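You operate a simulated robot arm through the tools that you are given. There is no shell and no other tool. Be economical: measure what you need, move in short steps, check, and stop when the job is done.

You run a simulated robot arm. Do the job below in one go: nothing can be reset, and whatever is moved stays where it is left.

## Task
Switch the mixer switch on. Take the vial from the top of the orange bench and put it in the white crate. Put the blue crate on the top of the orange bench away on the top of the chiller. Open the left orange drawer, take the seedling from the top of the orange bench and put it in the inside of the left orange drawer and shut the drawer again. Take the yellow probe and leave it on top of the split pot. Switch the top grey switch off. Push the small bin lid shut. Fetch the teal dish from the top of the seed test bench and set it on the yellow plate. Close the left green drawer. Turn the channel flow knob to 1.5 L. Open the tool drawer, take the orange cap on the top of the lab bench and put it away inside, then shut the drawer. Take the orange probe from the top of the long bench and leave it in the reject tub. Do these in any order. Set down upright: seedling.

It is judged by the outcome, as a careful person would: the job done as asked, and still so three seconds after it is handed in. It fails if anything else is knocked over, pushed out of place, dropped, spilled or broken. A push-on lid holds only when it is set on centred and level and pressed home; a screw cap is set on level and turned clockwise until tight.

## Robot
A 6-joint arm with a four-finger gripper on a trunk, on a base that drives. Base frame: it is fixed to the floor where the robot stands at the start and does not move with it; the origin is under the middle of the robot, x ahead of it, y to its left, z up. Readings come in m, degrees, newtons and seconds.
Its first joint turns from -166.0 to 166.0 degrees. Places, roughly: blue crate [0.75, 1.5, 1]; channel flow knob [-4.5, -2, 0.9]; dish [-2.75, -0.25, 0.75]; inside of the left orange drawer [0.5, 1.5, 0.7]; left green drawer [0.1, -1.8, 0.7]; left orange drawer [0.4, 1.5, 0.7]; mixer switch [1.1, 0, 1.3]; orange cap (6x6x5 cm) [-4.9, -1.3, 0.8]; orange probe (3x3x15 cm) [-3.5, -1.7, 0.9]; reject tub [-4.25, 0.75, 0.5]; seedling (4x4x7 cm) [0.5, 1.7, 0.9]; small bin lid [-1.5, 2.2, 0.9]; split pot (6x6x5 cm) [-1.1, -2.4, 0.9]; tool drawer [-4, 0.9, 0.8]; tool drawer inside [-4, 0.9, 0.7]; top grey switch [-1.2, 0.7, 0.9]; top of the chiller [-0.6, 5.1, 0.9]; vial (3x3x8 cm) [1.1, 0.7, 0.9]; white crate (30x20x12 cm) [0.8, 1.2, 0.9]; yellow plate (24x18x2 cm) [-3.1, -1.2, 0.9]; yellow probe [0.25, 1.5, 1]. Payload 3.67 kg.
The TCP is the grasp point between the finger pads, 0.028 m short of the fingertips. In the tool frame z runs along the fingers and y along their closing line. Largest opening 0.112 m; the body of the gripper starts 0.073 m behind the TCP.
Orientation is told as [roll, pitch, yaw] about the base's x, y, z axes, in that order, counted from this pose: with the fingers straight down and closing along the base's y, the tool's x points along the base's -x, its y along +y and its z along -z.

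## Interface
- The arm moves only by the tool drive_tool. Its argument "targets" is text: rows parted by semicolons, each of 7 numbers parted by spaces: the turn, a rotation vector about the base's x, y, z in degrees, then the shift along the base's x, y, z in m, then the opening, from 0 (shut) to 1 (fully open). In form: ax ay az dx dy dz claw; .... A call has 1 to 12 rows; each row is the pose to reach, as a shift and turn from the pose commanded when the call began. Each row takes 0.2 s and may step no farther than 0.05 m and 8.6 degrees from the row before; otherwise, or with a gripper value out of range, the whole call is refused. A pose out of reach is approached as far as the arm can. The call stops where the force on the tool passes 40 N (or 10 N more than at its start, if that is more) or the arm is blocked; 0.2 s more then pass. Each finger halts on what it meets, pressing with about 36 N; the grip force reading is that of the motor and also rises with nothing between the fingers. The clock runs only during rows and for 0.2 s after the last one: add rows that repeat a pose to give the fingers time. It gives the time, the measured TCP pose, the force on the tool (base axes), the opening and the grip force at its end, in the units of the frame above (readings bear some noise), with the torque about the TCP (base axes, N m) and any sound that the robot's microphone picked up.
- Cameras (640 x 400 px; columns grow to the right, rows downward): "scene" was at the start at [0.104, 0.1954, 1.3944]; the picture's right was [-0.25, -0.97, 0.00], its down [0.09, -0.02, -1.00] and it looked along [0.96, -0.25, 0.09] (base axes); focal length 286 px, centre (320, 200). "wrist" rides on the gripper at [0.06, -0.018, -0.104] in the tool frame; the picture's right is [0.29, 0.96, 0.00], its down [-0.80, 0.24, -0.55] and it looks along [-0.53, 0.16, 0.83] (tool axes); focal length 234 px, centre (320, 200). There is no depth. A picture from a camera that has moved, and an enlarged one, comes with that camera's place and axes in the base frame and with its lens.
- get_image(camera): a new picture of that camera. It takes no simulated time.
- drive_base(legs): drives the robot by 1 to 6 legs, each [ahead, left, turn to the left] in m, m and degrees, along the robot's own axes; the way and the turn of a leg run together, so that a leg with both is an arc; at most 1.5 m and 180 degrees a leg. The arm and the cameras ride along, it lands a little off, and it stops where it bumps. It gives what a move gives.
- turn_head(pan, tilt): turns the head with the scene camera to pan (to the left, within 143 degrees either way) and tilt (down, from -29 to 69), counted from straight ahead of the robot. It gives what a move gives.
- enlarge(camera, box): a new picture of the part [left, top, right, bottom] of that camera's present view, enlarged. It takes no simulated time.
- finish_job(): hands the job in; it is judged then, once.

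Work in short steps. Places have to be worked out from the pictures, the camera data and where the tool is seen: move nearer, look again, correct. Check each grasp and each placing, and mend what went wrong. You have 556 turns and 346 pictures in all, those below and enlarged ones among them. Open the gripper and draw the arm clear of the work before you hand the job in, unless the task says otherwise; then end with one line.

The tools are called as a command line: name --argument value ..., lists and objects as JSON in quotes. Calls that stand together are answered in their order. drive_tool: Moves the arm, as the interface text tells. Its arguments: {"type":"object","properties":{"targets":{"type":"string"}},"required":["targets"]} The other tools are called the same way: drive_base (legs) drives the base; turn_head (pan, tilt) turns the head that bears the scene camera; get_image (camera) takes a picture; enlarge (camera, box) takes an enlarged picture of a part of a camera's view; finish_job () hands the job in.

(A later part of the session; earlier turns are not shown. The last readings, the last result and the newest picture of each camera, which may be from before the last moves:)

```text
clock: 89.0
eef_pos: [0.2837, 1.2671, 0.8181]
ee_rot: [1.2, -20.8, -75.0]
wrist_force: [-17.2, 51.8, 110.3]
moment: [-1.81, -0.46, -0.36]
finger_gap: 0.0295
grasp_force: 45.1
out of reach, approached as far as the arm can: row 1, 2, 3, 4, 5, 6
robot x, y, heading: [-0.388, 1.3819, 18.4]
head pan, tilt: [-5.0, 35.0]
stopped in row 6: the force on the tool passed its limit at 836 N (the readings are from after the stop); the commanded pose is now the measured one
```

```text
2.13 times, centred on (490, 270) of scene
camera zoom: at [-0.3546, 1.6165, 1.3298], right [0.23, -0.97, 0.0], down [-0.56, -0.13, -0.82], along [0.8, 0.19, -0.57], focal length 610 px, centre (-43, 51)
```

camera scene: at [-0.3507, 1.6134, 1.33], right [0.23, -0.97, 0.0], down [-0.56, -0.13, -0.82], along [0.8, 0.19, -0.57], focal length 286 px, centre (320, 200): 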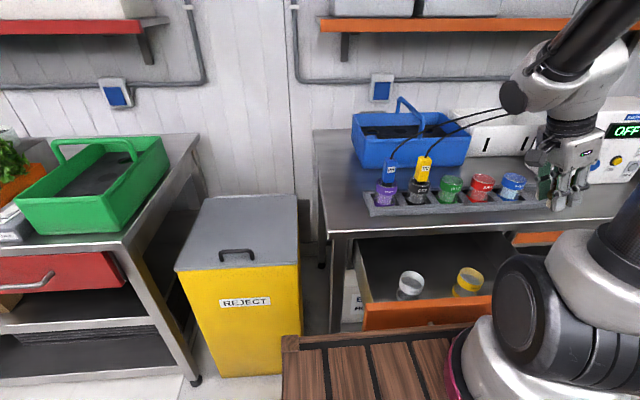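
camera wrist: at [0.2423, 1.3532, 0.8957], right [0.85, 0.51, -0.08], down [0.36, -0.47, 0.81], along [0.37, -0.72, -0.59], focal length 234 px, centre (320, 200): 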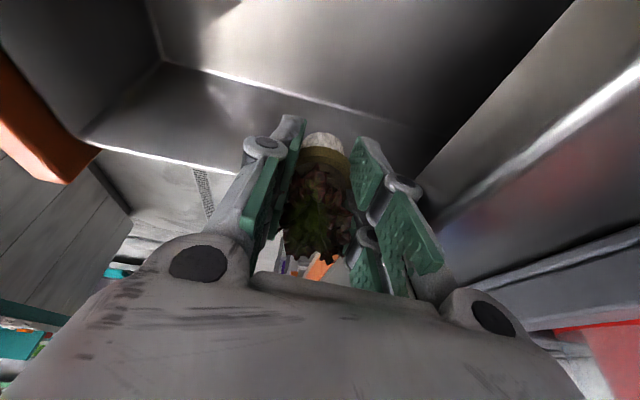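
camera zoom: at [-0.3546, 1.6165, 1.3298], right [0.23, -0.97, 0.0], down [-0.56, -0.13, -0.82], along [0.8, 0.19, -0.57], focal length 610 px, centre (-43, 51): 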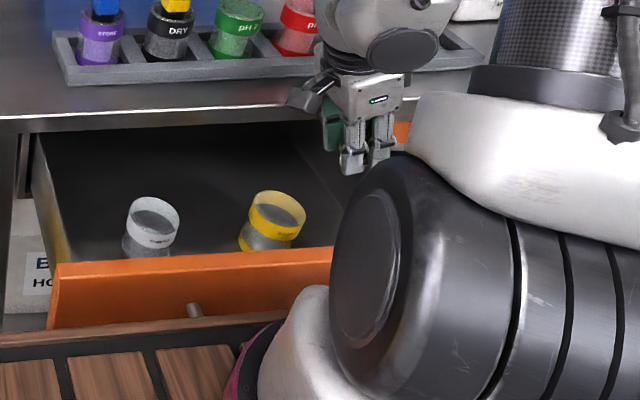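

The arm ran into a joint limit and drifted against the bench edge. I raise it straight up and toward me.

drive_tool --targets "0 0 0 -0.02 -0.006 0.01 0.2; 0 0 0 -0.04 -0.012 0.04 0.2; 0 0 0 -0.06 -0.018 0.08 0.2; 0 0 0 -0.065 -0.02 0.12 0.2; 0 0 0 -0.065 -0.02 0.16 0.2; 0 0 0 -0.065 -0.02 0.2 0.2"

get_image --camera "scene"

get_image --camera "wrist"

```text
clock: 90.4
eef_pos: [0.2181, 1.2435, 1.0125]
ee_rot: [0.5, -20.5, -75.1]
wrist_force: [1.0, 0.2, -0.7]
moment: [0.04, 0.02, -0.02]
finger_gap: 0.03
grasp_force: 36.1
out of reach, approached as far as the arm can: row 1, 2, 3, 4, 5
robot x, y, heading: [-0.3866, 1.3814, 18.3]
head pan, tilt: [-5.0, 35.0]
```

```text
274 pictures are left
camera scene: at [-0.3498, 1.6134, 1.3301], right [0.23, -0.97, 0.0], down [-0.56, -0.13, -0.82], along [0.8, 0.19, -0.57], focal length 286 px, centre (320, 200)
```

scene: 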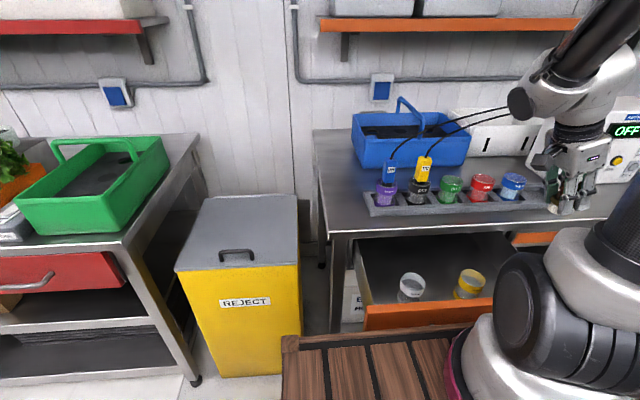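

```text
273 pictures are left
camera wrist: at [0.1776, 1.3277, 1.0905], right [0.86, 0.51, -0.09], down [0.37, -0.47, 0.8], along [0.36, -0.72, -0.59], focal length 234 px, centre (320, 200)
```

wrist: 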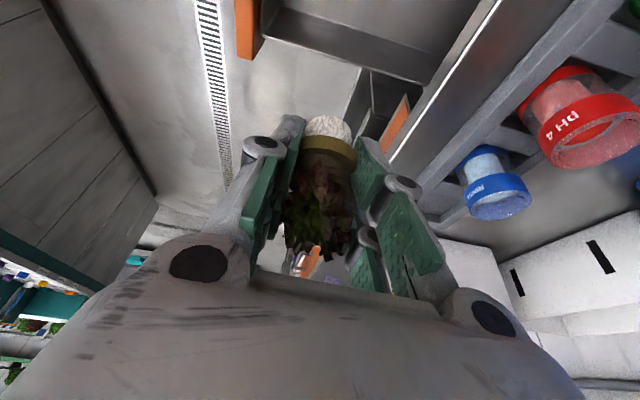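

Nothing was disturbed and the seedling is still held. The wrist runs out of range on this side, so I drive 0.35 m right, making the spot lie ahead-left of the robot.

drive_base --legs '[[0, -0.38, 0]]'

drive_tool --targets "0 0 0 -0.013 0.04 0 0.2; 0 0 0 -0.026 0.08 0 0.2; 0 0 0 -0.039 0.12 0 0.2; 0 0 0 -0.052 0.16 0 0.2; 0 0 0 -0.065 0.2 0 0.2; 0 0 0 -0.078 0.24 0 0.2; 0 0 0 -0.091 0.28 0 0.2; 0 0 0 -0.104 0.32 0 0.2; 0 0 0 -0.117 0.36 0 0.2; 0 0 0 -0.121 0.38 0 0.2"

```text
clock: 92.9
eef_pos: [0.3402, 0.8756, 1.0124]
ee_rot: [0.4, -20.5, -75.0]
wrist_force: [1.3, 0.3, 0.4]
moment: [-0.03, -0.01, -0.02]
finger_gap: 0.0297
grasp_force: 36.2
robot x, y, heading: [-0.2668, 1.0126, 18.2]
head pan, tilt: [-5.0, 35.0]
```

```text
clock: 95.1
eef_pos: [0.2188, 1.2562, 1.0138]
ee_rot: [0.5, -20.5, -75.0]
wrist_force: [0.3, 0.9, 0.0]
moment: [0.02, 0.01, 0.02]
finger_gap: 0.0296
grasp_force: 35.7
out of reach, approached as far as the arm can: row 2, 3, 4, 5
robot x, y, heading: [-0.2643, 1.0153, 18.4]
head pan, tilt: [-5.0, 35.0]
```

This side is reachable. I lower in smaller stages, watching the reach.

drive_tool --targets "0 0 0 -0.003 0.01 -0.02 0.2; 0 0 0 -0.0068 0.0215 -0.05 0.2; 0 0 0 -0.0068 0.0215 -0.08 0.2; 0 0 0 -0.0068 0.0215 -0.11 0.2"

```text
clock: 96.1
eef_pos: [0.214, 1.2779, 0.9023]
ee_rot: [0.5, -20.5, -75.0]
wrist_force: [-0.2, 0.3, -0.4]
moment: [0.03, 0.02, 0.0]
finger_gap: 0.0296
grasp_force: 35.5
robot x, y, heading: [-0.2654, 1.0123, 18.5]
head pan, tilt: [-5.0, 35.0]
```

Following well. I continue to z ≈ 0.80 and look.

drive_tool --targets "0 0 0 0 0 -0.035 0.2; 0 0 0 0 0 -0.07 0.2; 0 0 0 0 0 -0.1 0.2"

turn_head --pan 20 --tilt 45

get_image --camera "scene"

get_image --camera "wrist"

```text
clock: 96.9
eef_pos: [0.2126, 1.2768, 0.8041]
ee_rot: [0.5, -20.5, -75.0]
wrist_force: [-0.4, 0.1, -0.7]
moment: [0.0, 0.0, 0.0]
finger_gap: 0.0297
grasp_force: 36.3
robot x, y, heading: [-0.2662, 1.0095, 18.3]
head pan, tilt: [-5.0, 35.0]
```

```text
clock: 97.8
eef_pos: [0.2125, 1.2779, 0.806]
ee_rot: [0.5, -20.5, -74.9]
wrist_force: [-0.1, -0.7, 0.1]
moment: [-0.01, -0.02, 0.0]
finger_gap: 0.0294
grasp_force: 36.1
robot x, y, heading: [-0.267, 1.0104, 18.5]
head pan, tilt: [20.0, 45.0]
```

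```text
272 pictures are left
camera scene: at [-0.2518, 1.2755, 1.3153], right [0.62, -0.79, 0.0], down [-0.56, -0.44, -0.71], along [0.56, 0.44, -0.71], focal length 286 px, centre (320, 200)
```

scene: 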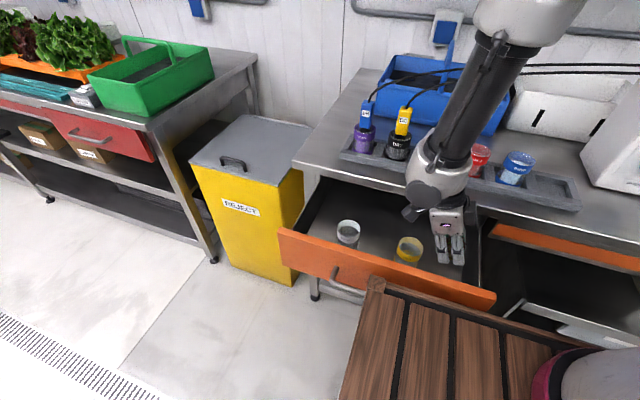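

```text
271 pictures are left
camera wrist: at [0.1708, 1.3621, 0.8825], right [0.85, 0.51, -0.09], down [0.37, -0.47, 0.8], along [0.37, -0.72, -0.59], focal length 234 px, centre (320, 200)
```

wrist: 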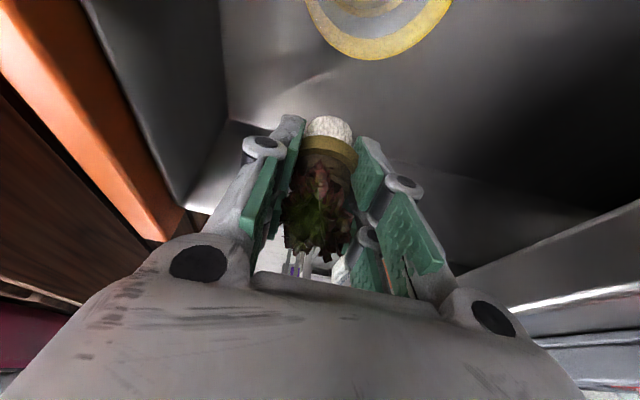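

The seedling is inside the drawer, right of the yellow cup. I lower gently until it touches the floor.

drive_tool --targets "0 0 0 0 0 -0.02 0.2; 0 0 0 0 0 -0.035 0.2; 0 0 0 0 0 -0.042 0.2; 0 0 0 0 0 -0.047 0.2; 0 0 0 0 0 -0.052 0.2"

get_image --camera "wrist"

```text
clock: 99.0
eef_pos: [0.2176, 1.2886, 0.7642]
ee_rot: [-0.8, -20.5, -74.5]
wrist_force: [0.2, 1.3, -1.0]
moment: [-0.03, 0.0, 0.02]
finger_gap: 0.0299
grasp_force: 36.3
out of reach, approached as far as the arm can: row 2, 3, 4, 5
robot x, y, heading: [-0.2661, 1.0117, 18.3]
head pan, tilt: [20.0, 45.0]
```

```text
270 pictures are left
camera wrist: at [0.178, 1.374, 0.8423], right [0.85, 0.51, -0.11], down [0.39, -0.47, 0.79], along [0.35, -0.72, -0.6], focal length 234 px, centre (320, 200)
```

wrist: 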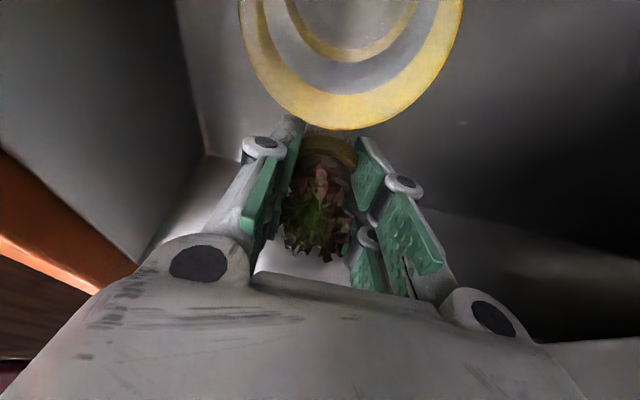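

The arm again ran out of range before reaching the floor and drifted slightly. I lift out, back the robot off 0.2 m so the arm works farther out, and retry.

drive_tool --targets "0 0 0 0 -0.005 0.03 0.2; 0 0 0 -0.003 -0.01 0.07 0.2; 0 0 0 -0.003 -0.01 0.11 0.2; 0 0 0 -0.003 -0.01 0.15 0.2; 0 0 0 -0.003 -0.01 0.18 0.2"

drive_base --legs '[[-0.2, 0, 0]]'

drive_tool --targets "0 0 0 0.038 0.012 0 0.2; 0 0 0 0.076 0.024 0 0.2; 0 0 0 0.114 0.036 0 0.2; 0 0 0 0.152 0.048 0 0.2; 0 0 0 0.19 0.06 0 0.2"

```text
clock: 100.2
eef_pos: [0.2152, 1.2789, 0.9432]
ee_rot: [0.5, -20.5, -74.9]
wrist_force: [-0.1, 0.7, 0.0]
moment: [-0.04, 0.0, -0.01]
finger_gap: 0.0299
grasp_force: 36.6
robot x, y, heading: [-0.2666, 1.0125, 18.5]
head pan, tilt: [20.0, 45.0]
```

```text
clock: 101.9
eef_pos: [0.0966, 1.2253, 0.9432]
ee_rot: [0.5, -20.4, -75.8]
wrist_force: [-0.3, -0.7, -0.6]
moment: [0.01, -0.05, 0.01]
finger_gap: 0.0298
grasp_force: 36.1
robot x, y, heading: [-0.3936, 0.9647, 17.5]
head pan, tilt: [20.0, 45.0]
stopped in leg 1: the robot was blocked; the commanded pose is now the measured one
```

```text
clock: 103.1
eef_pos: [0.2867, 1.2843, 0.9439]
ee_rot: [0.5, -20.6, -75.7]
wrist_force: [-0.8, -0.2, 1.1]
moment: [0.03, 0.0, -0.03]
finger_gap: 0.0296
grasp_force: 36.1
robot x, y, heading: [-0.3897, 0.9649, 17.6]
head pan, tilt: [20.0, 45.0]
```

The base met something behind after 13 cm. I look behind at once, and bring the tool back over the drawer.

drive_tool --targets "0 0 0 -0.037 -0.008 0 0.2; 0 0 0 -0.0733 -0.0169 0 0.2"

turn_head --pan 140 --tilt 50

get_image --camera "scene"

```text
clock: 103.7
eef_pos: [0.215, 1.2672, 0.9435]
ee_rot: [0.6, -20.4, -75.8]
wrist_force: [0.2, 0.1, -1.0]
moment: [-0.05, 0.01, 0.02]
finger_gap: 0.0298
grasp_force: 36.0
robot x, y, heading: [-0.3878, 0.9639, 17.6]
head pan, tilt: [20.0, 45.0]
```

```text
clock: 105.7
eef_pos: [0.2143, 1.2676, 0.943]
ee_rot: [0.5, -20.5, -75.9]
wrist_force: [-0.8, -0.1, -0.1]
moment: [-0.02, -0.04, 0.0]
finger_gap: 0.0297
grasp_force: 35.9
robot x, y, heading: [-0.39, 0.9648, 17.5]
head pan, tilt: [140.0, 50.0]
```

```text
269 pictures are left
camera scene: at [-0.5062, 1.2081, 1.3083], right [0.38, 0.92, 0.0], down [0.71, -0.29, -0.64], along [-0.59, 0.25, -0.77], focal length 286 px, centre (320, 200)
```

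scene: 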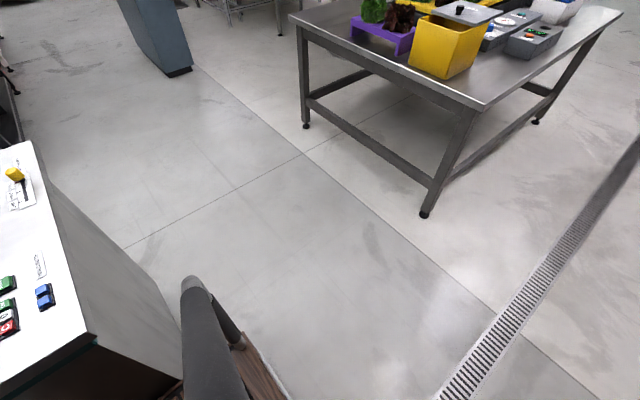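

It was only the solid white control desk. Now I lower the seedling into the drawer again from the farther stance.

drive_tool --targets "0 0 0 0 0 -0.04 0.2; 0 0 0 0 0 -0.08 0.2; 0 0 0 0 0 -0.12 0.2; 0 0 0 0 0 -0.15 0.2; 0 0 0 0 0 -0.17 0.2"

```text
clock: 106.9
eef_pos: [0.2147, 1.2665, 0.7705]
ee_rot: [0.6, -20.4, -75.8]
wrist_force: [-1.2, -0.1, 0.9]
moment: [-0.01, -0.01, 0.01]
finger_gap: 0.0297
grasp_force: 35.9
robot x, y, heading: [-0.3904, 0.9643, 17.4]
head pan, tilt: [140.0, 50.0]
```

In range now. I lower by half-centimetres until the pot touches.

drive_tool --targets "0 0 0 0 0 -0.008 0.2; 0 0 0 0 0 -0.014 0.2; 0 0 0 0 0 -0.019 0.2; 0 0 0 0 0 -0.024 0.2; 0 0 0 0 0 -0.029 0.2"

```text
clock: 108.1
eef_pos: [0.2151, 1.2675, 0.7444]
ee_rot: [0.5, -20.6, -75.9]
wrist_force: [0.8, 0.3, 0.2]
moment: [-0.01, -0.02, 0.0]
finger_gap: 0.0299
grasp_force: 36.7
robot x, y, heading: [-0.3925, 0.9662, 17.5]
head pan, tilt: [140.0, 50.0]
```

No contact yet; I keep lowering in small steps.

drive_tool --targets "0 0 0 0 0 -0.004 0.2; 0 0 0 0 0 -0.008 0.2; 0 0 0 0 0 -0.012 0.2; 0 0 0 0 0 -0.016 0.2; 0 0 0 0 0 -0.02 0.2"

get_image --camera "wrist"

```text
clock: 109.0
eef_pos: [0.2144, 1.2679, 0.7333]
ee_rot: [0.7, -20.6, -75.7]
wrist_force: [0.1, -0.7, 15.7]
moment: [-0.13, 0.07, 0.06]
finger_gap: 0.029
grasp_force: 35.9
robot x, y, heading: [-0.3891, 0.9648, 17.5]
head pan, tilt: [140.0, 50.0]
stopped in row 4: the force on the tool passed its limit at 49 N (the readings are from after the stop); the commanded pose is now the measured one
```

```text
268 pictures are left
camera wrist: at [0.1738, 1.3543, 0.8112], right [0.86, 0.5, -0.09], down [0.36, -0.48, 0.8], along [0.36, -0.72, -0.59], focal length 234 px, centre (320, 200)
```

wrist: 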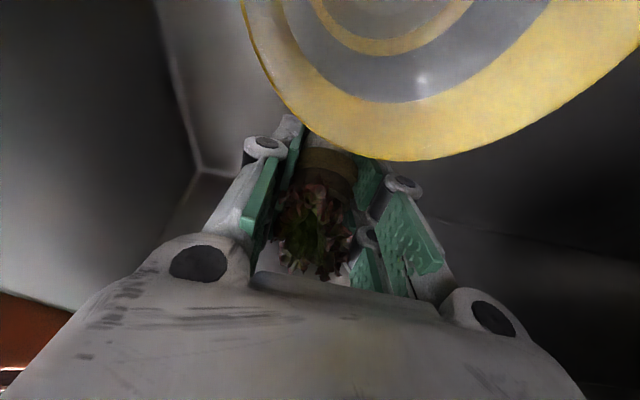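

Touched the floor at z 0.733. I relieve the pressure, open, and withdraw along the tool axis.

drive_tool --targets "0 0 0 0 0 0.001 0.2; 0 0 0 0 0 0.001 0.4; 0 0 0 0 0 0.001 0.55; 0 0 0 0 0 0.001 0.55; 0 0 0 -0.002 0.006 0.02 0.55; 0 0 0 -0.0035 0.012 0.04 0.55; 0 0 0 -0.005 0.016 0.07 0.55; 0 0 0 -0.005 0.016 0.11 0.55; 0 0 0 -0.005 0.016 0.15 0.55; 0 0 0 -0.005 0.016 0.19 0.55; 0 0 0 -0.005 0.016 0.23 0.55; 0 0 0 -0.005 0.016 0.27 0.55"

turn_head --pan 20 --tilt 45

get_image --camera "scene"

get_image --camera "wrist"

```text
clock: 111.6
eef_pos: [0.2067, 1.2818, 1.0015]
ee_rot: [0.6, -20.5, -75.7]
wrist_force: [-0.3, 0.8, 0.0]
moment: [-0.03, 0.04, -0.02]
finger_gap: 0.0616
grasp_force: 0.0
robot x, y, heading: [-0.3922, 0.9693, 17.8]
head pan, tilt: [140.0, 50.0]
```

```text
clock: 113.6
eef_pos: [0.2078, 1.2813, 1.0011]
ee_rot: [0.7, -20.5, -75.7]
wrist_force: [-0.4, -0.6, -0.3]
moment: [0.0, -0.02, 0.0]
finger_gap: 0.0613
grasp_force: 0.0
robot x, y, heading: [-0.3877, 0.9679, 17.5]
head pan, tilt: [20.0, 45.0]
```

```text
267 pictures are left
camera scene: at [-0.3706, 1.2282, 1.3152], right [0.61, -0.79, 0.0], down [-0.56, -0.43, -0.71], along [0.56, 0.43, -0.71], focal length 286 px, centre (320, 200)
```

scene: 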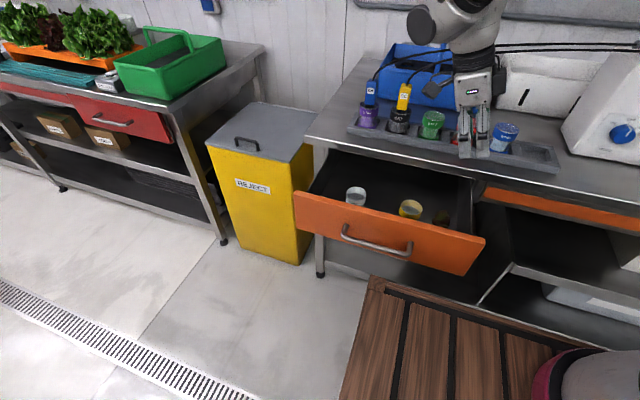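

```text
266 pictures are left
camera wrist: at [0.1671, 1.3682, 1.0793], right [0.86, 0.5, -0.09], down [0.36, -0.48, 0.8], along [0.36, -0.72, -0.59], focal length 234 px, centre (320, 200)
```

wrist: 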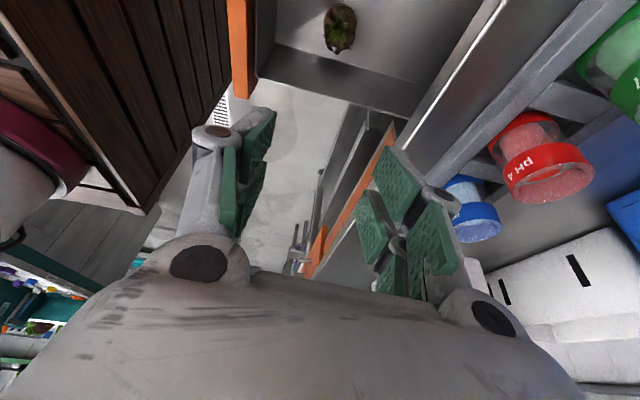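

The seedling stands upright in the drawer. I straighten the tool, close the fingers and move in front of the handle to push the drawer shut.

drive_tool --targets "6.6 1.7 0 -0.02 0.005 0 0.4; 13.3 3.4 0 -0.05 0.01 0 0.2; 19.9 5.1 0 -0.08 0.02 0 0; 19.9 5.1 0 -0.12 0.03 0 0; 19.9 5.1 0 -0.16 0.05 0 0; 19.9 5.1 0 -0.19 0.07 0 0; 19.9 5.1 0 -0.217 0.089 0 0"

drive_tool --targets "0 0 8.4 0 0 0 0; 0 0 16.8 0 0 0 0; 0 0 25.2 0 0 0 0; 0 0 33.6 0 0 0 0; 0 0 42 0 0 0 0; 0 0 50.4 0 0 0 0; 0 0 58.8 0 0 0 0; 0 0 67.2 0 0 0 0; 0 0 75.6 0 0 0 0; 0 0 84 0 0 0 0; 0 0 92.4 0 0 0 0"

get_image --camera "scene"

get_image --camera "wrist"

```text
clock: 115.2
eef_pos: [-0.0088, 1.3749, 1.0028]
ee_rot: [0.6, 0.1, -75.8]
wrist_force: [-0.7, 0.3, -0.6]
moment: [0.0, 0.04, 0.0]
finger_gap: 0.0
grasp_force: 35.7
robot x, y, heading: [-0.388, 0.9658, 17.5]
head pan, tilt: [20.0, 45.0]
```

```text
clock: 117.6
eef_pos: [-0.0066, 1.3733, 1.0026]
ee_rot: [0.6, 0.0, 16.9]
wrist_force: [0.6, -0.1, -0.4]
moment: [0.01, -0.04, 0.0]
finger_gap: 0.0004
grasp_force: 36.0
robot x, y, heading: [-0.3936, 0.9653, 17.3]
head pan, tilt: [20.0, 45.0]
```

```text
265 pictures are left
camera scene: at [-0.3706, 1.2282, 1.3152], right [0.61, -0.79, 0.0], down [-0.56, -0.43, -0.71], along [0.56, 0.43, -0.71], focal length 286 px, centre (320, 200)
```

scene: 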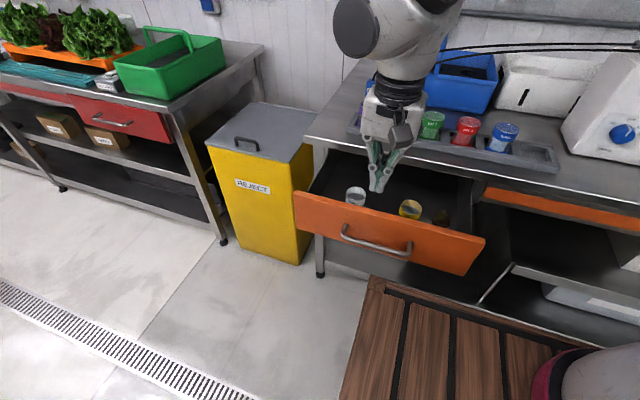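

```text
264 pictures are left
camera wrist: at [-0.0581, 1.3392, 1.1082], right [-0.55, 0.83, 0.01], down [0.7, 0.45, 0.56], along [0.46, 0.31, -0.83], focal length 234 px, centre (320, 200)
```

wrist: 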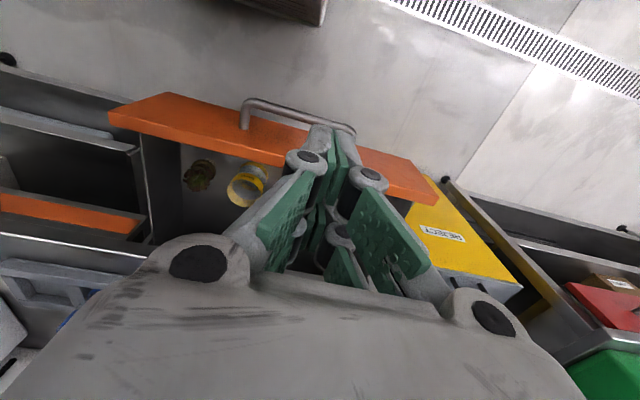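

I lower in front of the handle bar and then push it in until it stops.

drive_tool --targets "0 0 0 -0.012 -0.004 -0.04 0; 0 0 0 -0.012 -0.004 -0.085 0; 0 0 0 -0.012 -0.004 -0.13 0; 0 0 0 -0.012 -0.004 -0.175 0; 0 0 0 -0.012 -0.004 -0.22 0; 0 0 0 -0.012 -0.004 -0.248 0; 0 0 0 0.012 0.0035 -0.248 0; 0 0 0 0.04 0.0124 -0.248 0; 0 0 0 0.068 0.021 -0.248 0; 0 0 0 0.096 0.03 -0.248 0; 0 0 0 0.124 0.039 -0.248 0; 0 0 0 0.152 0.048 -0.248 0"

get_image --camera "wrist"

```text
clock: 120.2
eef_pos: [0.1454, 1.4216, 0.757]
ee_rot: [0.5, 0.0, 16.6]
wrist_force: [-0.7, 0.2, 0.0]
moment: [-0.02, -0.02, -0.02]
finger_gap: 0.0
grasp_force: 35.5
robot x, y, heading: [-0.388, 0.9668, 17.7]
head pan, tilt: [20.0, 45.0]
```

```text
263 pictures are left
camera wrist: at [0.0941, 1.3865, 0.862], right [-0.55, 0.83, 0.01], down [0.7, 0.45, 0.56], along [0.46, 0.31, -0.83], focal length 234 px, centre (320, 200)
```

wrist: 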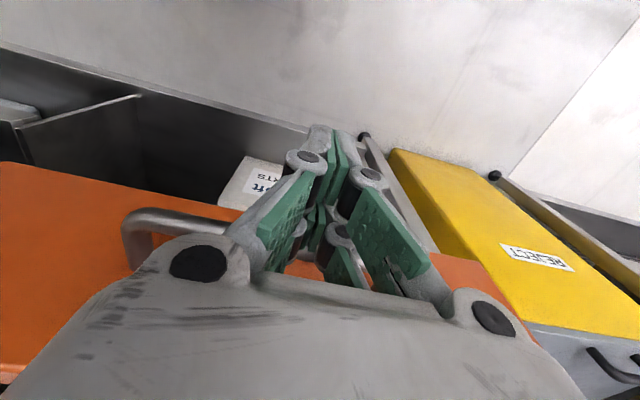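

The drawer is going in. I push the rest of the way until resistance.

drive_tool --targets "0 0 0 0.02 0.006 0 0; 0 0 0 0.04 0.0125 0 0; 0 0 0 0.055 0.017 0 0; 0 0 0 0.065 0.0205 0 0; 0 0 0 0.075 0.0237 0 0; 0 0 0 0.083 0.026 0 0; 0 0 0 0.09 0.0285 0 0"

get_image --camera "scene"

```text
clock: 121.1
eef_pos: [0.1975, 1.4378, 0.7538]
ee_rot: [0.1, 0.8, 16.7]
wrist_force: [-9.4, -1.1, -0.1]
moment: [-0.01, -0.01, 0.07]
finger_gap: 0.0
grasp_force: 35.9
robot x, y, heading: [-0.3892, 0.9637, 17.5]
head pan, tilt: [20.0, 45.0]
stopped in row 4: the force on the tool passed its limit at 63 N (the readings are from after the stop); the commanded pose is now the measured one
```

```text
262 pictures are left
camera scene: at [-0.3709, 1.2283, 1.3152], right [0.61, -0.79, 0.0], down [-0.56, -0.43, -0.71], along [0.56, 0.43, -0.71], focal length 286 px, centre (320, 200)
```

scene: 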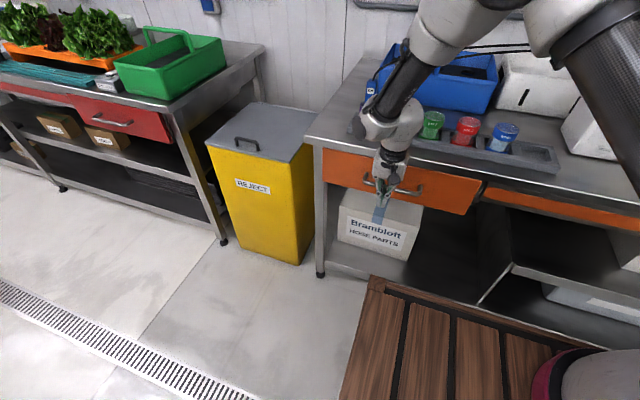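

It stopped with 63 N at n 0.62. I back off and zoom to see whether the drawer is fully shut.

drive_tool --targets "0 0 0 -0.03 -0.01 0 0; 0 0 0 -0.07 -0.02 0 0; 0 0 0 -0.11 -0.035 0 0; 0 0 0 -0.14 -0.045 0.03 0"

enlarge --camera "wrist" --box '[0, 100, 320, 300]'

enlarge --camera "scene" --box '[290, 80, 500, 240]'

```text
clock: 122.1
eef_pos: [0.0586, 1.3935, 0.7845]
ee_rot: [0.0, 0.7, 16.7]
wrist_force: [-0.3, -0.1, 0.5]
moment: [-0.01, 0.02, 0.04]
finger_gap: 0.0
grasp_force: 35.6
robot x, y, heading: [-0.391, 0.9639, 17.5]
head pan, tilt: [20.0, 45.0]
```

```text
2.00 times, centred on (160, 200) of wrist
camera zoom: at [0.0089, 1.3601, 0.8909], right [-0.55, 0.83, 0.01], down [0.7, 0.46, 0.55], along [0.45, 0.3, -0.84], focal length 468 px, centre (640, 200)
```

zoom: 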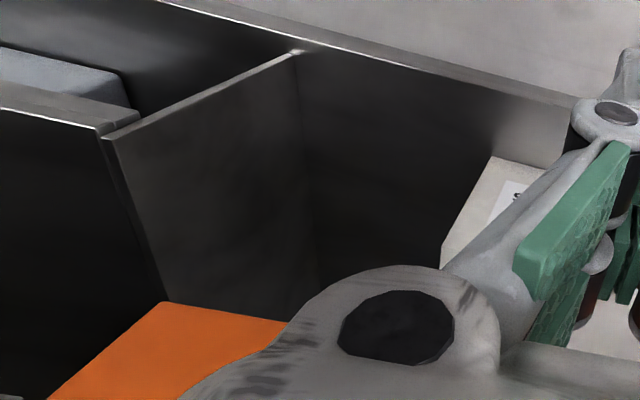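

```text
2.50 times, centred on (395, 160) of scene
camera zoom: at [-0.3703, 1.2285, 1.3152], right [0.61, -0.79, 0.0], down [-0.56, -0.43, -0.71], along [0.56, 0.43, -0.71], focal length 714 px, centre (132, 300)
```

zoom: 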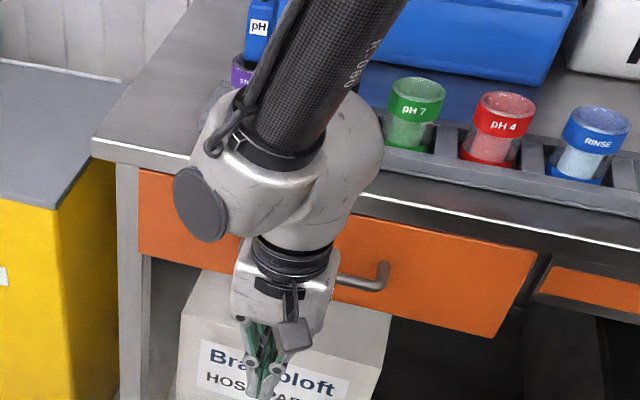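

It looks flush; I raise the arm out of the way and compare with the initial closed view.

drive_tool --targets "0 0 0 -0.01 -0.004 0.045 0.3; 0 0 0 -0.02 -0.01 0.09 0.6; 0 0 0 -0.02 -0.01 0.14 1; 0 0 0 -0.02 -0.01 0.19 1; 0 0 0 -0.02 -0.01 0.24 1; 0 0 0 -0.02 -0.01 0.29 1; 0 0 0 0.01 -0.01 0.33 1; 0 0 0 0.05 -0.01 0.36 1; 0 0 0 0.08 -0.03 0.39 1; 0 0 0 0.11 -0.06 0.42 1; 0 0 0 0.14 -0.09 0.44 1; 0 0 0 0.17 -0.12 0.46 1"

enlarge --camera "scene" --box '[290, 60, 560, 240]'

get_image --camera "wrist"

```text
refused: row 10 steps farther than a row can; nothing moved
```

```text
2.22 times, centred on (425, 150) of scene
camera zoom: at [-0.3703, 1.2285, 1.3152], right [0.61, -0.79, 0.0], down [-0.56, -0.43, -0.71], along [0.56, 0.43, -0.71], focal length 635 px, centre (87, 311)
```

zoom: 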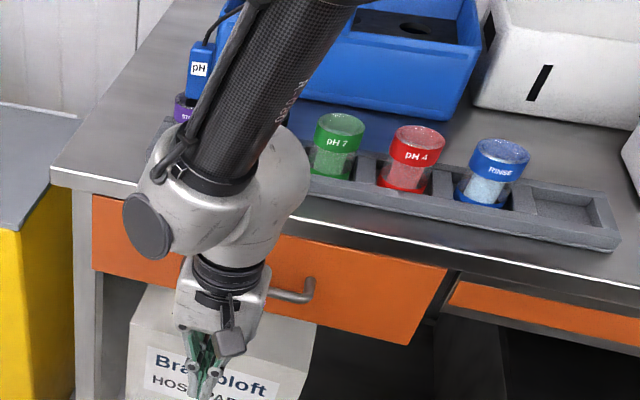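

```text
258 pictures are left
camera wrist: at [0.0089, 1.3601, 0.8909], right [-0.55, 0.83, 0.01], down [0.7, 0.46, 0.55], along [0.45, 0.3, -0.84], focal length 234 px, centre (320, 200)
```

wrist: 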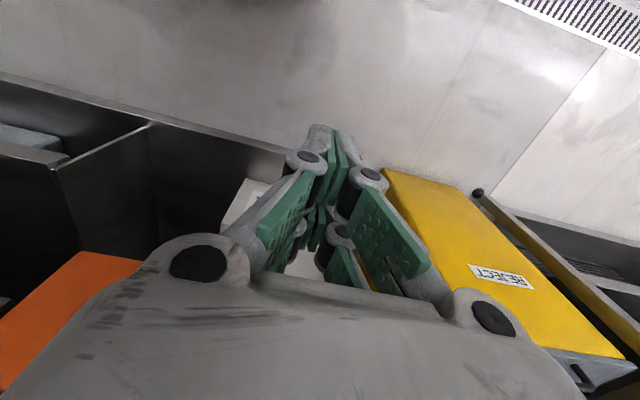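

The step was again just over the limit. I resend with smaller ones.

drive_tool --targets "0 0 0 -0.01 -0.004 0.04 0.3; 0 0 0 -0.02 -0.01 0.08 0.6; 0 0 0 -0.02 -0.01 0.12 1; 0 0 0 -0.02 -0.01 0.165 1; 0 0 0 -0.02 -0.01 0.21 1; 0 0 0 -0.02 -0.01 0.255 1; 0 0 0 -0.01 -0.01 0.295 1; 0 0 0 0.02 -0.01 0.32 1; 0 0 0 0.05 -0.01 0.35 1; 0 0 0 0.07 -0.03 0.38 1; 0 0 0 0.09 -0.05 0.41 1; 0 0 0 0.11 -0.07 0.44 1"

enlarge --camera "scene" --box '[290, 60, 560, 240]'

get_image --camera "wrist"

```text
clock: 124.7
eef_pos: [0.1697, 1.326, 1.2241]
ee_rot: [0.2, 0.7, 16.8]
wrist_force: [-0.2, 0.3, 0.1]
moment: [0.0, -0.03, -0.01]
finger_gap: 0.1119
grasp_force: 0.2
robot x, y, heading: [-0.3897, 0.9675, 17.7]
head pan, tilt: [20.0, 45.0]
```

```text
2.22 times, centred on (425, 150) of scene
camera zoom: at [-0.3708, 1.2285, 1.3152], right [0.61, -0.79, 0.0], down [-0.56, -0.43, -0.71], along [0.56, 0.43, -0.71], focal length 635 px, centre (87, 311)
```

zoom: 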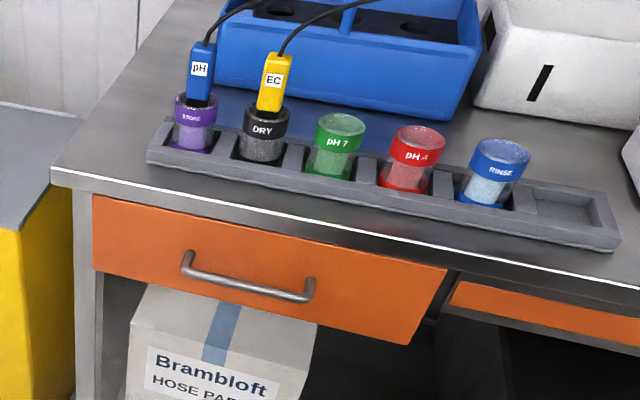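

```text
256 pictures are left
camera wrist: at [0.1199, 1.2913, 1.3298], right [-0.55, 0.83, 0.01], down [0.7, 0.46, 0.55], along [0.45, 0.31, -0.84], focal length 234 px, centre (320, 200)
```

wrist: 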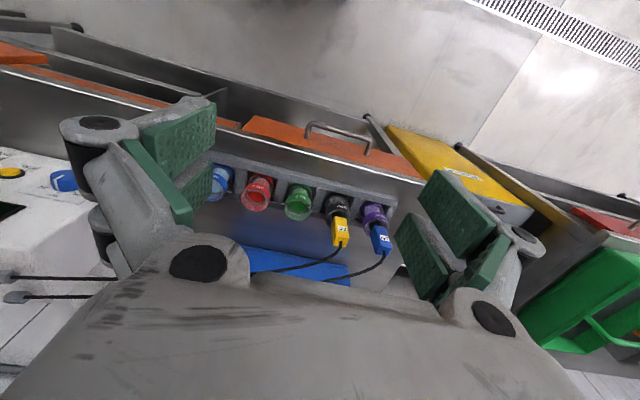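

From above the drawer looks shut; I zoom in to check how far its face stands out compared with the bench edge.

enlarge --camera "wrist" --box '[180, 90, 440, 250]'

```text
2.46 times, centred on (310, 170) of wrist
camera zoom: at [0.1199, 1.2913, 1.3298], right [-0.55, 0.83, 0.01], down [0.7, 0.46, 0.55], along [0.45, 0.31, -0.84], focal length 576 px, centre (345, 274)
```

zoom: 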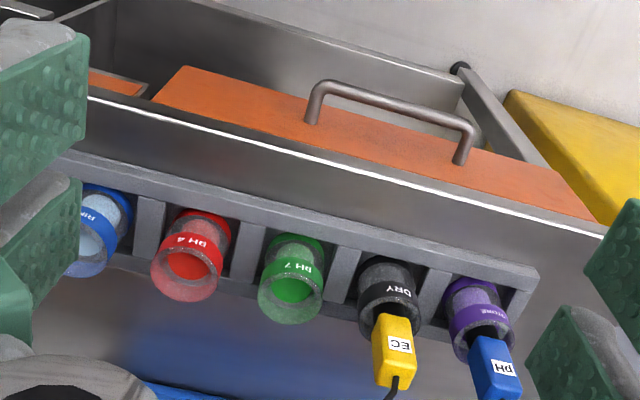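

The drawer is shut. Next the blue crate: it must be lifted by its bail handle (running front to back at about u 1.24). I drive up to the bench in front of it.

drive_base --legs '[[0, 0.2, 0], [0.3, 0, 0]]'

turn_head --pan 0 --tilt 30

get_image --camera "scene"

get_image --camera "wrist"

```text
clock: 128.0
eef_pos: [0.4015, 1.6029, 1.223]
ee_rot: [0.2, 0.6, 16.4]
wrist_force: [0.1, -0.1, -0.2]
moment: [0.01, 0.02, 0.03]
finger_gap: 0.1121
grasp_force: 0.1
robot x, y, heading: [-0.1597, 1.2485, 17.1]
head pan, tilt: [20.0, 45.0]
```

```text
clock: 128.8
eef_pos: [0.4017, 1.6021, 1.2243]
ee_rot: [0.2, 0.6, 16.3]
wrist_force: [0.4, -0.5, 0.5]
moment: [0.0, -0.04, 0.0]
finger_gap: 0.1121
grasp_force: 0.0
robot x, y, heading: [-0.1573, 1.2487, 17.2]
head pan, tilt: [0.0, 30.0]
```

```text
254 pictures are left
camera scene: at [-0.1181, 1.4882, 1.3378], right [0.3, -0.96, 0.0], down [-0.48, -0.15, -0.87], along [0.83, 0.26, -0.5], focal length 286 px, centre (320, 200)
```

scene: 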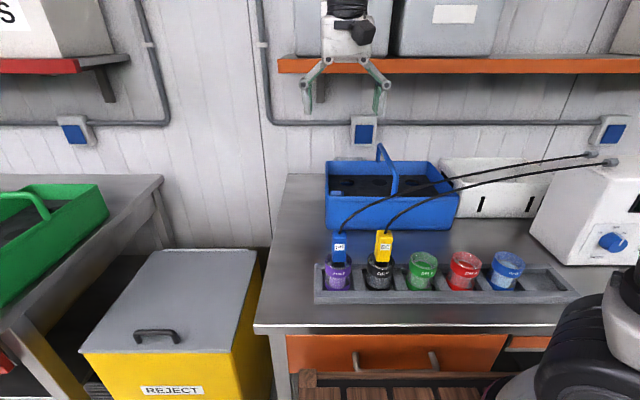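

```text
253 pictures are left
camera wrist: at [0.3514, 1.5701, 1.3295], right [-0.55, 0.84, 0.01], down [0.7, 0.45, 0.55], along [0.45, 0.3, -0.84], focal length 234 px, centre (320, 200)
```

wrist: 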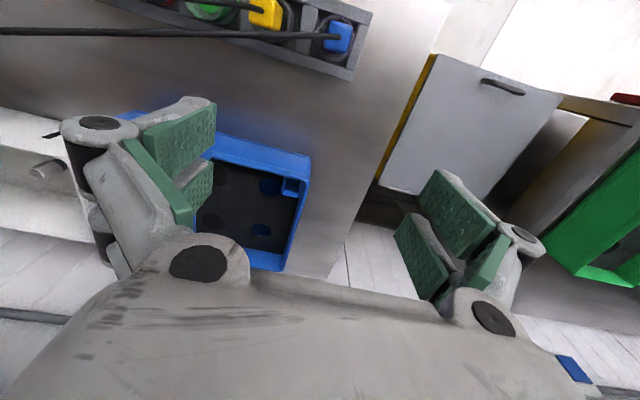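

I zoom in on the crate's handle.

enlarge --camera "scene" --box '[310, 130, 470, 240]'

```text
3.64 times, centred on (390, 185) of scene
camera zoom: at [-0.1181, 1.4882, 1.3378], right [0.3, -0.96, 0.0], down [-0.48, -0.15, -0.87], along [0.83, 0.26, -0.5], focal length 1039 px, centre (66, 254)
```

zoom: 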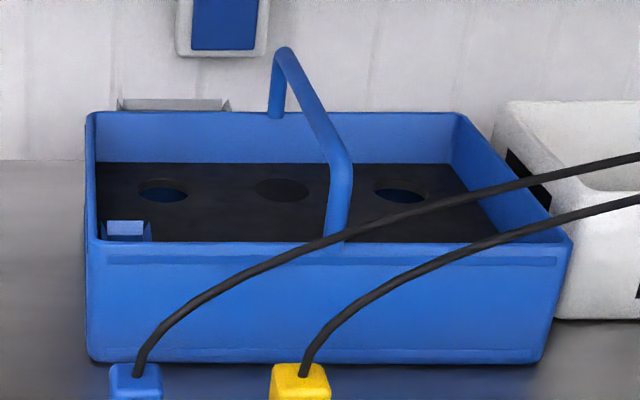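

The bail bar runs front to back at u ≈ 1.26, z ≈ 1.03, from n 0.99 to 1.22. I move above its middle with the tool tilted 20° forward (to keep the wrist off the shelf).

drive_tool --targets "0.8 -2.7 0 0.038 -0.01 0 1; 1.7 -5.5 0 0.077 -0.02 0 0.9; 2.5 -8.2 0 0.115 -0.03 0 0.8; 3.3 -10.9 0 0.153 -0.04 0 0.7; 4.1 -13.6 0 0.192 -0.05 0 0.6; 5 -16.4 0 0.23 -0.06 -0.01 0.6; 5.8 -19.1 0 0.2686 -0.07 -0.03 0.6; 5.8 -19.1 0 0.2686 -0.07 -0.07 0.6"

get_image --camera "scene"

get_image --camera "wrist"

```text
clock: 130.6
eef_pos: [0.6696, 1.5325, 1.1542]
ee_rot: [0.4, -19.3, 16.3]
wrist_force: [-1.5, -0.2, 1.4]
moment: [0.02, 0.01, 0.04]
finger_gap: 0.0671
grasp_force: 0.0
robot x, y, heading: [-0.1567, 1.2509, 17.1]
head pan, tilt: [0.0, 30.0]
```

```text
251 pictures are left
camera scene: at [-0.1183, 1.488, 1.3379], right [0.29, -0.96, 0.0], down [-0.48, -0.15, -0.87], along [0.83, 0.26, -0.5], focal length 286 px, centre (320, 200)
```

scene: 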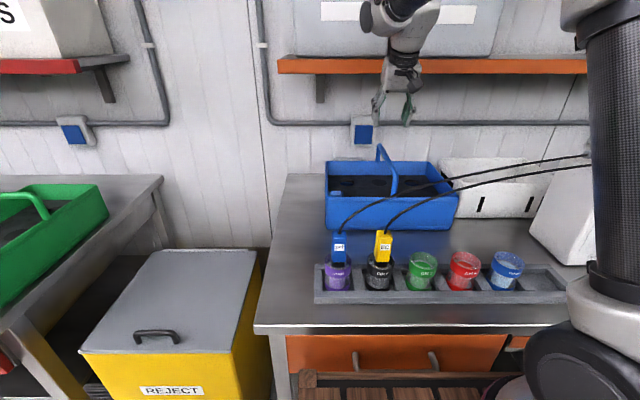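

```text
250 pictures are left
camera wrist: at [0.5888, 1.4893, 1.2347], right [-0.53, 0.84, -0.09], down [0.48, 0.39, 0.79], along [0.7, 0.38, -0.61], focal length 234 px, centre (320, 200)
```

wrist: 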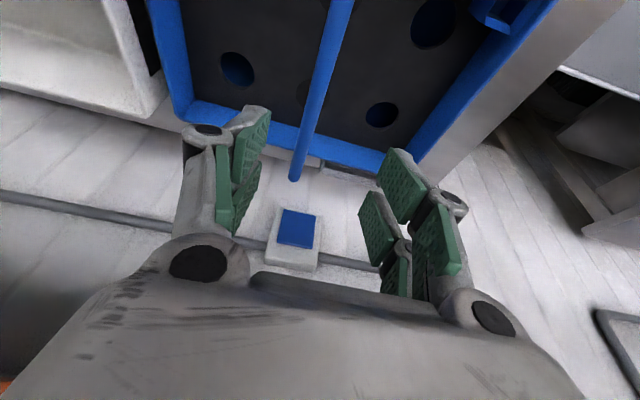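

The bar is between the jaws, a few mm to the right. I descend onto it and close.

drive_tool --targets "0 0 0 0.0018 -0.0057 -0.035 0.6; 0 0 0 0.0018 -0.0057 -0.07 0.6; 0 0 0 0.0018 -0.0057 -0.1 0.6; 0 0 0 0.0018 -0.0057 -0.122 0.6; 0 0 0 0.0018 -0.0057 -0.122 0.3; 0 0 0 0.0018 -0.0057 -0.122 0; 0 0 0 0.0018 -0.0057 -0.122 0; 0 0 0 0.0018 -0.0057 -0.122 0"

get_image --camera "wrist"

enlarge --camera "scene" --box '[290, 60, 490, 240]'

```text
clock: 132.4
eef_pos: [0.6718, 1.5267, 1.0318]
ee_rot: [0.4, -19.3, 16.2]
wrist_force: [0.4, -0.2, 1.1]
moment: [0.1, -0.3, 0.2]
finger_gap: 0.0151
grasp_force: 36.3
robot x, y, heading: [-0.1596, 1.252, 17.1]
head pan, tilt: [0.0, 30.0]
```

```text
249 pictures are left
camera wrist: at [0.5908, 1.4843, 1.1112], right [-0.53, 0.84, -0.09], down [0.48, 0.39, 0.79], along [0.7, 0.38, -0.61], focal length 234 px, centre (320, 200)
```

wrist: 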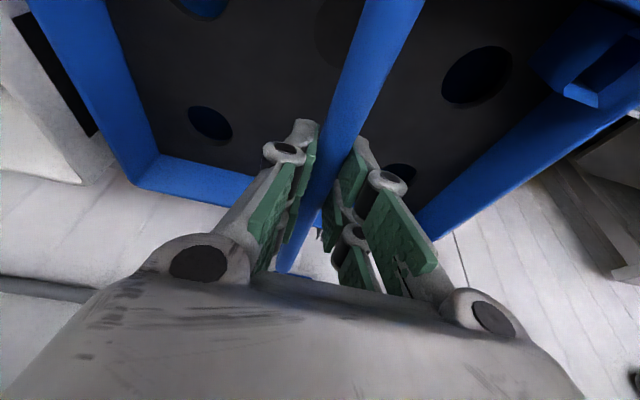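

```text
2.22 times, centred on (390, 150) of scene
camera zoom: at [-0.118, 1.4881, 1.3378], right [0.29, -0.96, 0.0], down [-0.48, -0.15, -0.87], along [0.83, 0.26, -0.5], focal length 635 px, centre (164, 311)
```

zoom: 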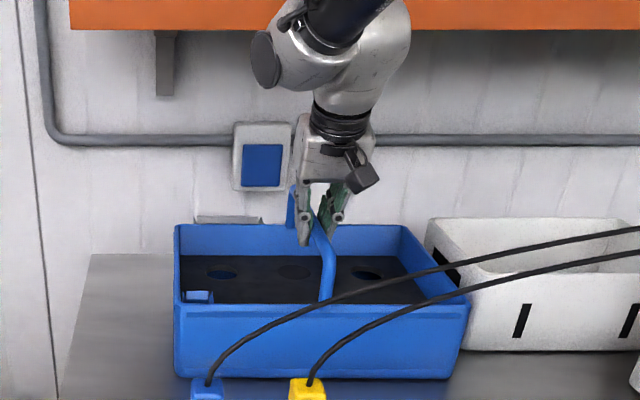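

The bar is gripped (15 mm). I lift 5 cm and check for tilt.

drive_tool --targets "0 0 0 0 0 0.01 0; 0 0 0 0 0 0.02 0; 0 0 0 0 0 0.035 0; 0 0 0 0 0 0.05 0"

enlarge --camera "scene" --box '[290, 60, 490, 240]'

```text
clock: 133.4
eef_pos: [0.6714, 1.5273, 1.0826]
ee_rot: [0.4, -19.3, 16.3]
wrist_force: [-0.2, 0.0, -6.6]
moment: [-0.09, 0.25, -0.03]
finger_gap: 0.0151
grasp_force: 36.4
robot x, y, heading: [-0.161, 1.2495, 17.2]
head pan, tilt: [0.0, 30.0]
```

```text
2.22 times, centred on (390, 150) of scene
camera zoom: at [-0.1177, 1.4882, 1.3378], right [0.29, -0.96, 0.0], down [-0.48, -0.15, -0.87], along [0.83, 0.26, -0.5], focal length 635 px, centre (164, 311)
```

zoom: 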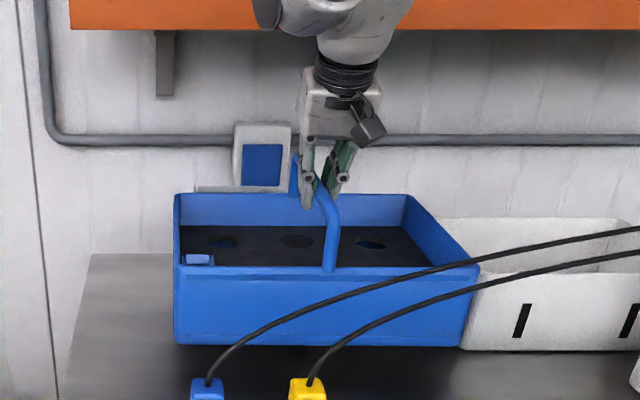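

Lifted level (about 0.7 kg). I drive left 0.45 m to carry the crate past the probes and cables.

drive_base --legs '[[0, 0.22, 0], [0, 0.23, 0]]'

get_image --camera "scene"

```text
clock: 136.4
eef_pos: [0.5403, 1.958, 1.0814]
ee_rot: [0.4, -19.2, 16.4]
wrist_force: [-0.8, 0.1, -7.4]
moment: [-0.14, 0.28, 0.0]
finger_gap: 0.0152
grasp_force: 35.7
robot x, y, heading: [-0.2894, 1.6772, 17.2]
head pan, tilt: [0.0, 30.0]
```

```text
246 pictures are left
camera scene: at [-0.2503, 1.9159, 1.3378], right [0.3, -0.95, 0.0], down [-0.48, -0.15, -0.87], along [0.83, 0.26, -0.5], focal length 286 px, centre (320, 200)
```

scene: 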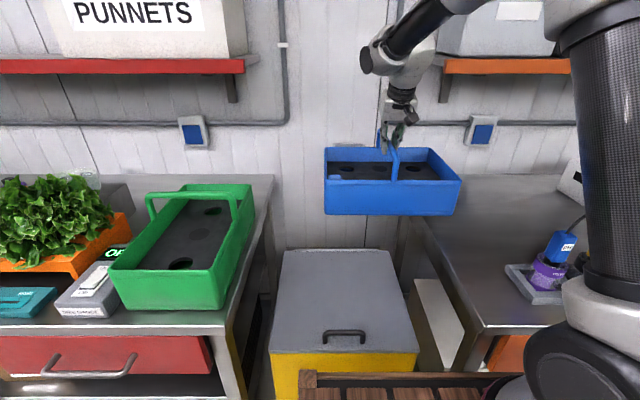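

Clear of the cables. I raise the crate and draw it in toward the robot.

drive_tool --targets "0 0 0 -0.01 -0.003 0.03 0; 0 0 0 -0.035 -0.011 0.06 0; 0 0 0 -0.07 -0.022 0.08 0; 0 0 0 -0.11 -0.035 0.1 0; 0 0 0 -0.15 -0.047 0.12 0; 0 0 0 -0.19 -0.06 0.14 0; 0 0 0 -0.23 -0.072 0.16 0; 0 0 0 -0.26 -0.082 0.18 0; 0 0 0 -0.286 -0.09 0.2 0"

turn_head --pan 75 --tilt 15

get_image --camera "scene"

```text
clock: 138.4
eef_pos: [0.254, 1.8669, 1.2811]
ee_rot: [0.4, -19.3, 16.4]
wrist_force: [0.4, 1.2, -7.2]
moment: [-0.12, 0.28, -0.02]
finger_gap: 0.0154
grasp_force: 36.3
robot x, y, heading: [-0.2913, 1.6787, 17.4]
head pan, tilt: [0.0, 30.0]
```

```text
clock: 139.9
eef_pos: [0.2519, 1.8652, 1.2815]
ee_rot: [0.4, -19.3, 16.4]
wrist_force: [-0.8, -0.2, -7.5]
moment: [-0.09, 0.23, -0.02]
finger_gap: 0.0152
grasp_force: 35.8
robot x, y, heading: [-0.2898, 1.6819, 17.1]
head pan, tilt: [75.0, 15.0]
```

```text
245 pictures are left
camera scene: at [-0.3404, 1.9823, 1.362], right [1.0, 0.04, 0.0], down [0.01, -0.26, -0.97], along [-0.04, 0.97, -0.26], focal length 286 px, centre (320, 200)
```

scene: 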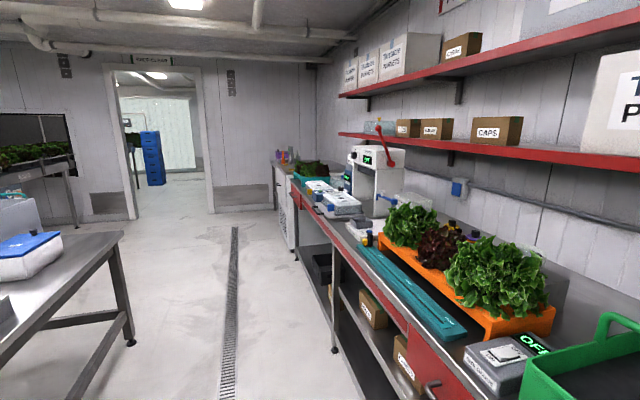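

The chiller lies down the aisle at about n 0.96, u 5.05. I raise the crate, back off a little, and turn left to carry it down the aisle.

drive_tool --targets "0 0 0 -0.02 -0.006 0.03 0; 0 0 0 -0.04 -0.012 0.06 0; 0 0 0 -0.05 -0.015 0.09 0"

drive_base --legs '[[-0.1, -0.1, 0], [0, 0, 45], [0, 0, 45]]'

turn_head --pan 0 --tilt 15

get_image --camera "scene"

```text
clock: 140.7
eef_pos: [0.2032, 1.8503, 1.3723]
ee_rot: [0.2, -19.3, 16.4]
wrist_force: [1.1, 1.1, -7.4]
moment: [-0.12, 0.24, 0.01]
finger_gap: 0.0153
grasp_force: 36.5
robot x, y, heading: [-0.2901, 1.6775, 17.6]
head pan, tilt: [75.0, 15.0]
```

```text
clock: 146.2
eef_pos: [-0.5374, 2.0421, 1.3714]
ee_rot: [0.4, -19.4, 107.1]
wrist_force: [0.2, 0.2, -6.6]
moment: [-0.24, -0.09, 0.01]
finger_gap: 0.0153
grasp_force: 35.9
robot x, y, heading: [-0.3563, 1.5509, 107.9]
head pan, tilt: [75.0, 15.0]
```

```text
clock: 147.6
eef_pos: [-0.5371, 2.0436, 1.3723]
ee_rot: [0.4, -19.3, 107.0]
wrist_force: [-0.2, -0.2, -7.2]
moment: [-0.28, -0.09, 0.0]
finger_gap: 0.015
grasp_force: 35.6
robot x, y, heading: [-0.3558, 1.5483, 107.7]
head pan, tilt: [0.0, 15.0]
```

```text
244 pictures are left
camera scene: at [-0.5972, 1.5937, 1.362], right [0.95, 0.31, 0.0], down [0.08, -0.25, -0.97], along [-0.3, 0.92, -0.26], focal length 286 px, centre (320, 200)
```

scene: 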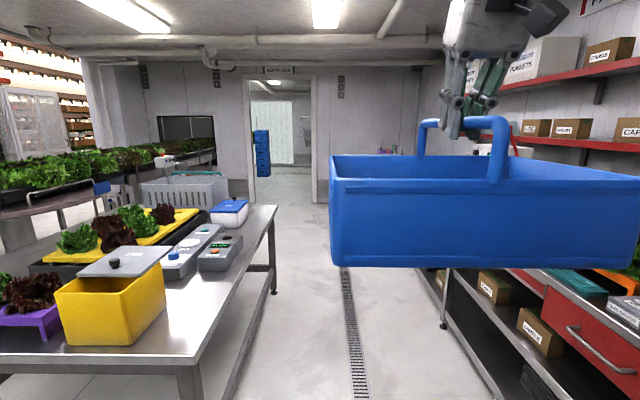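

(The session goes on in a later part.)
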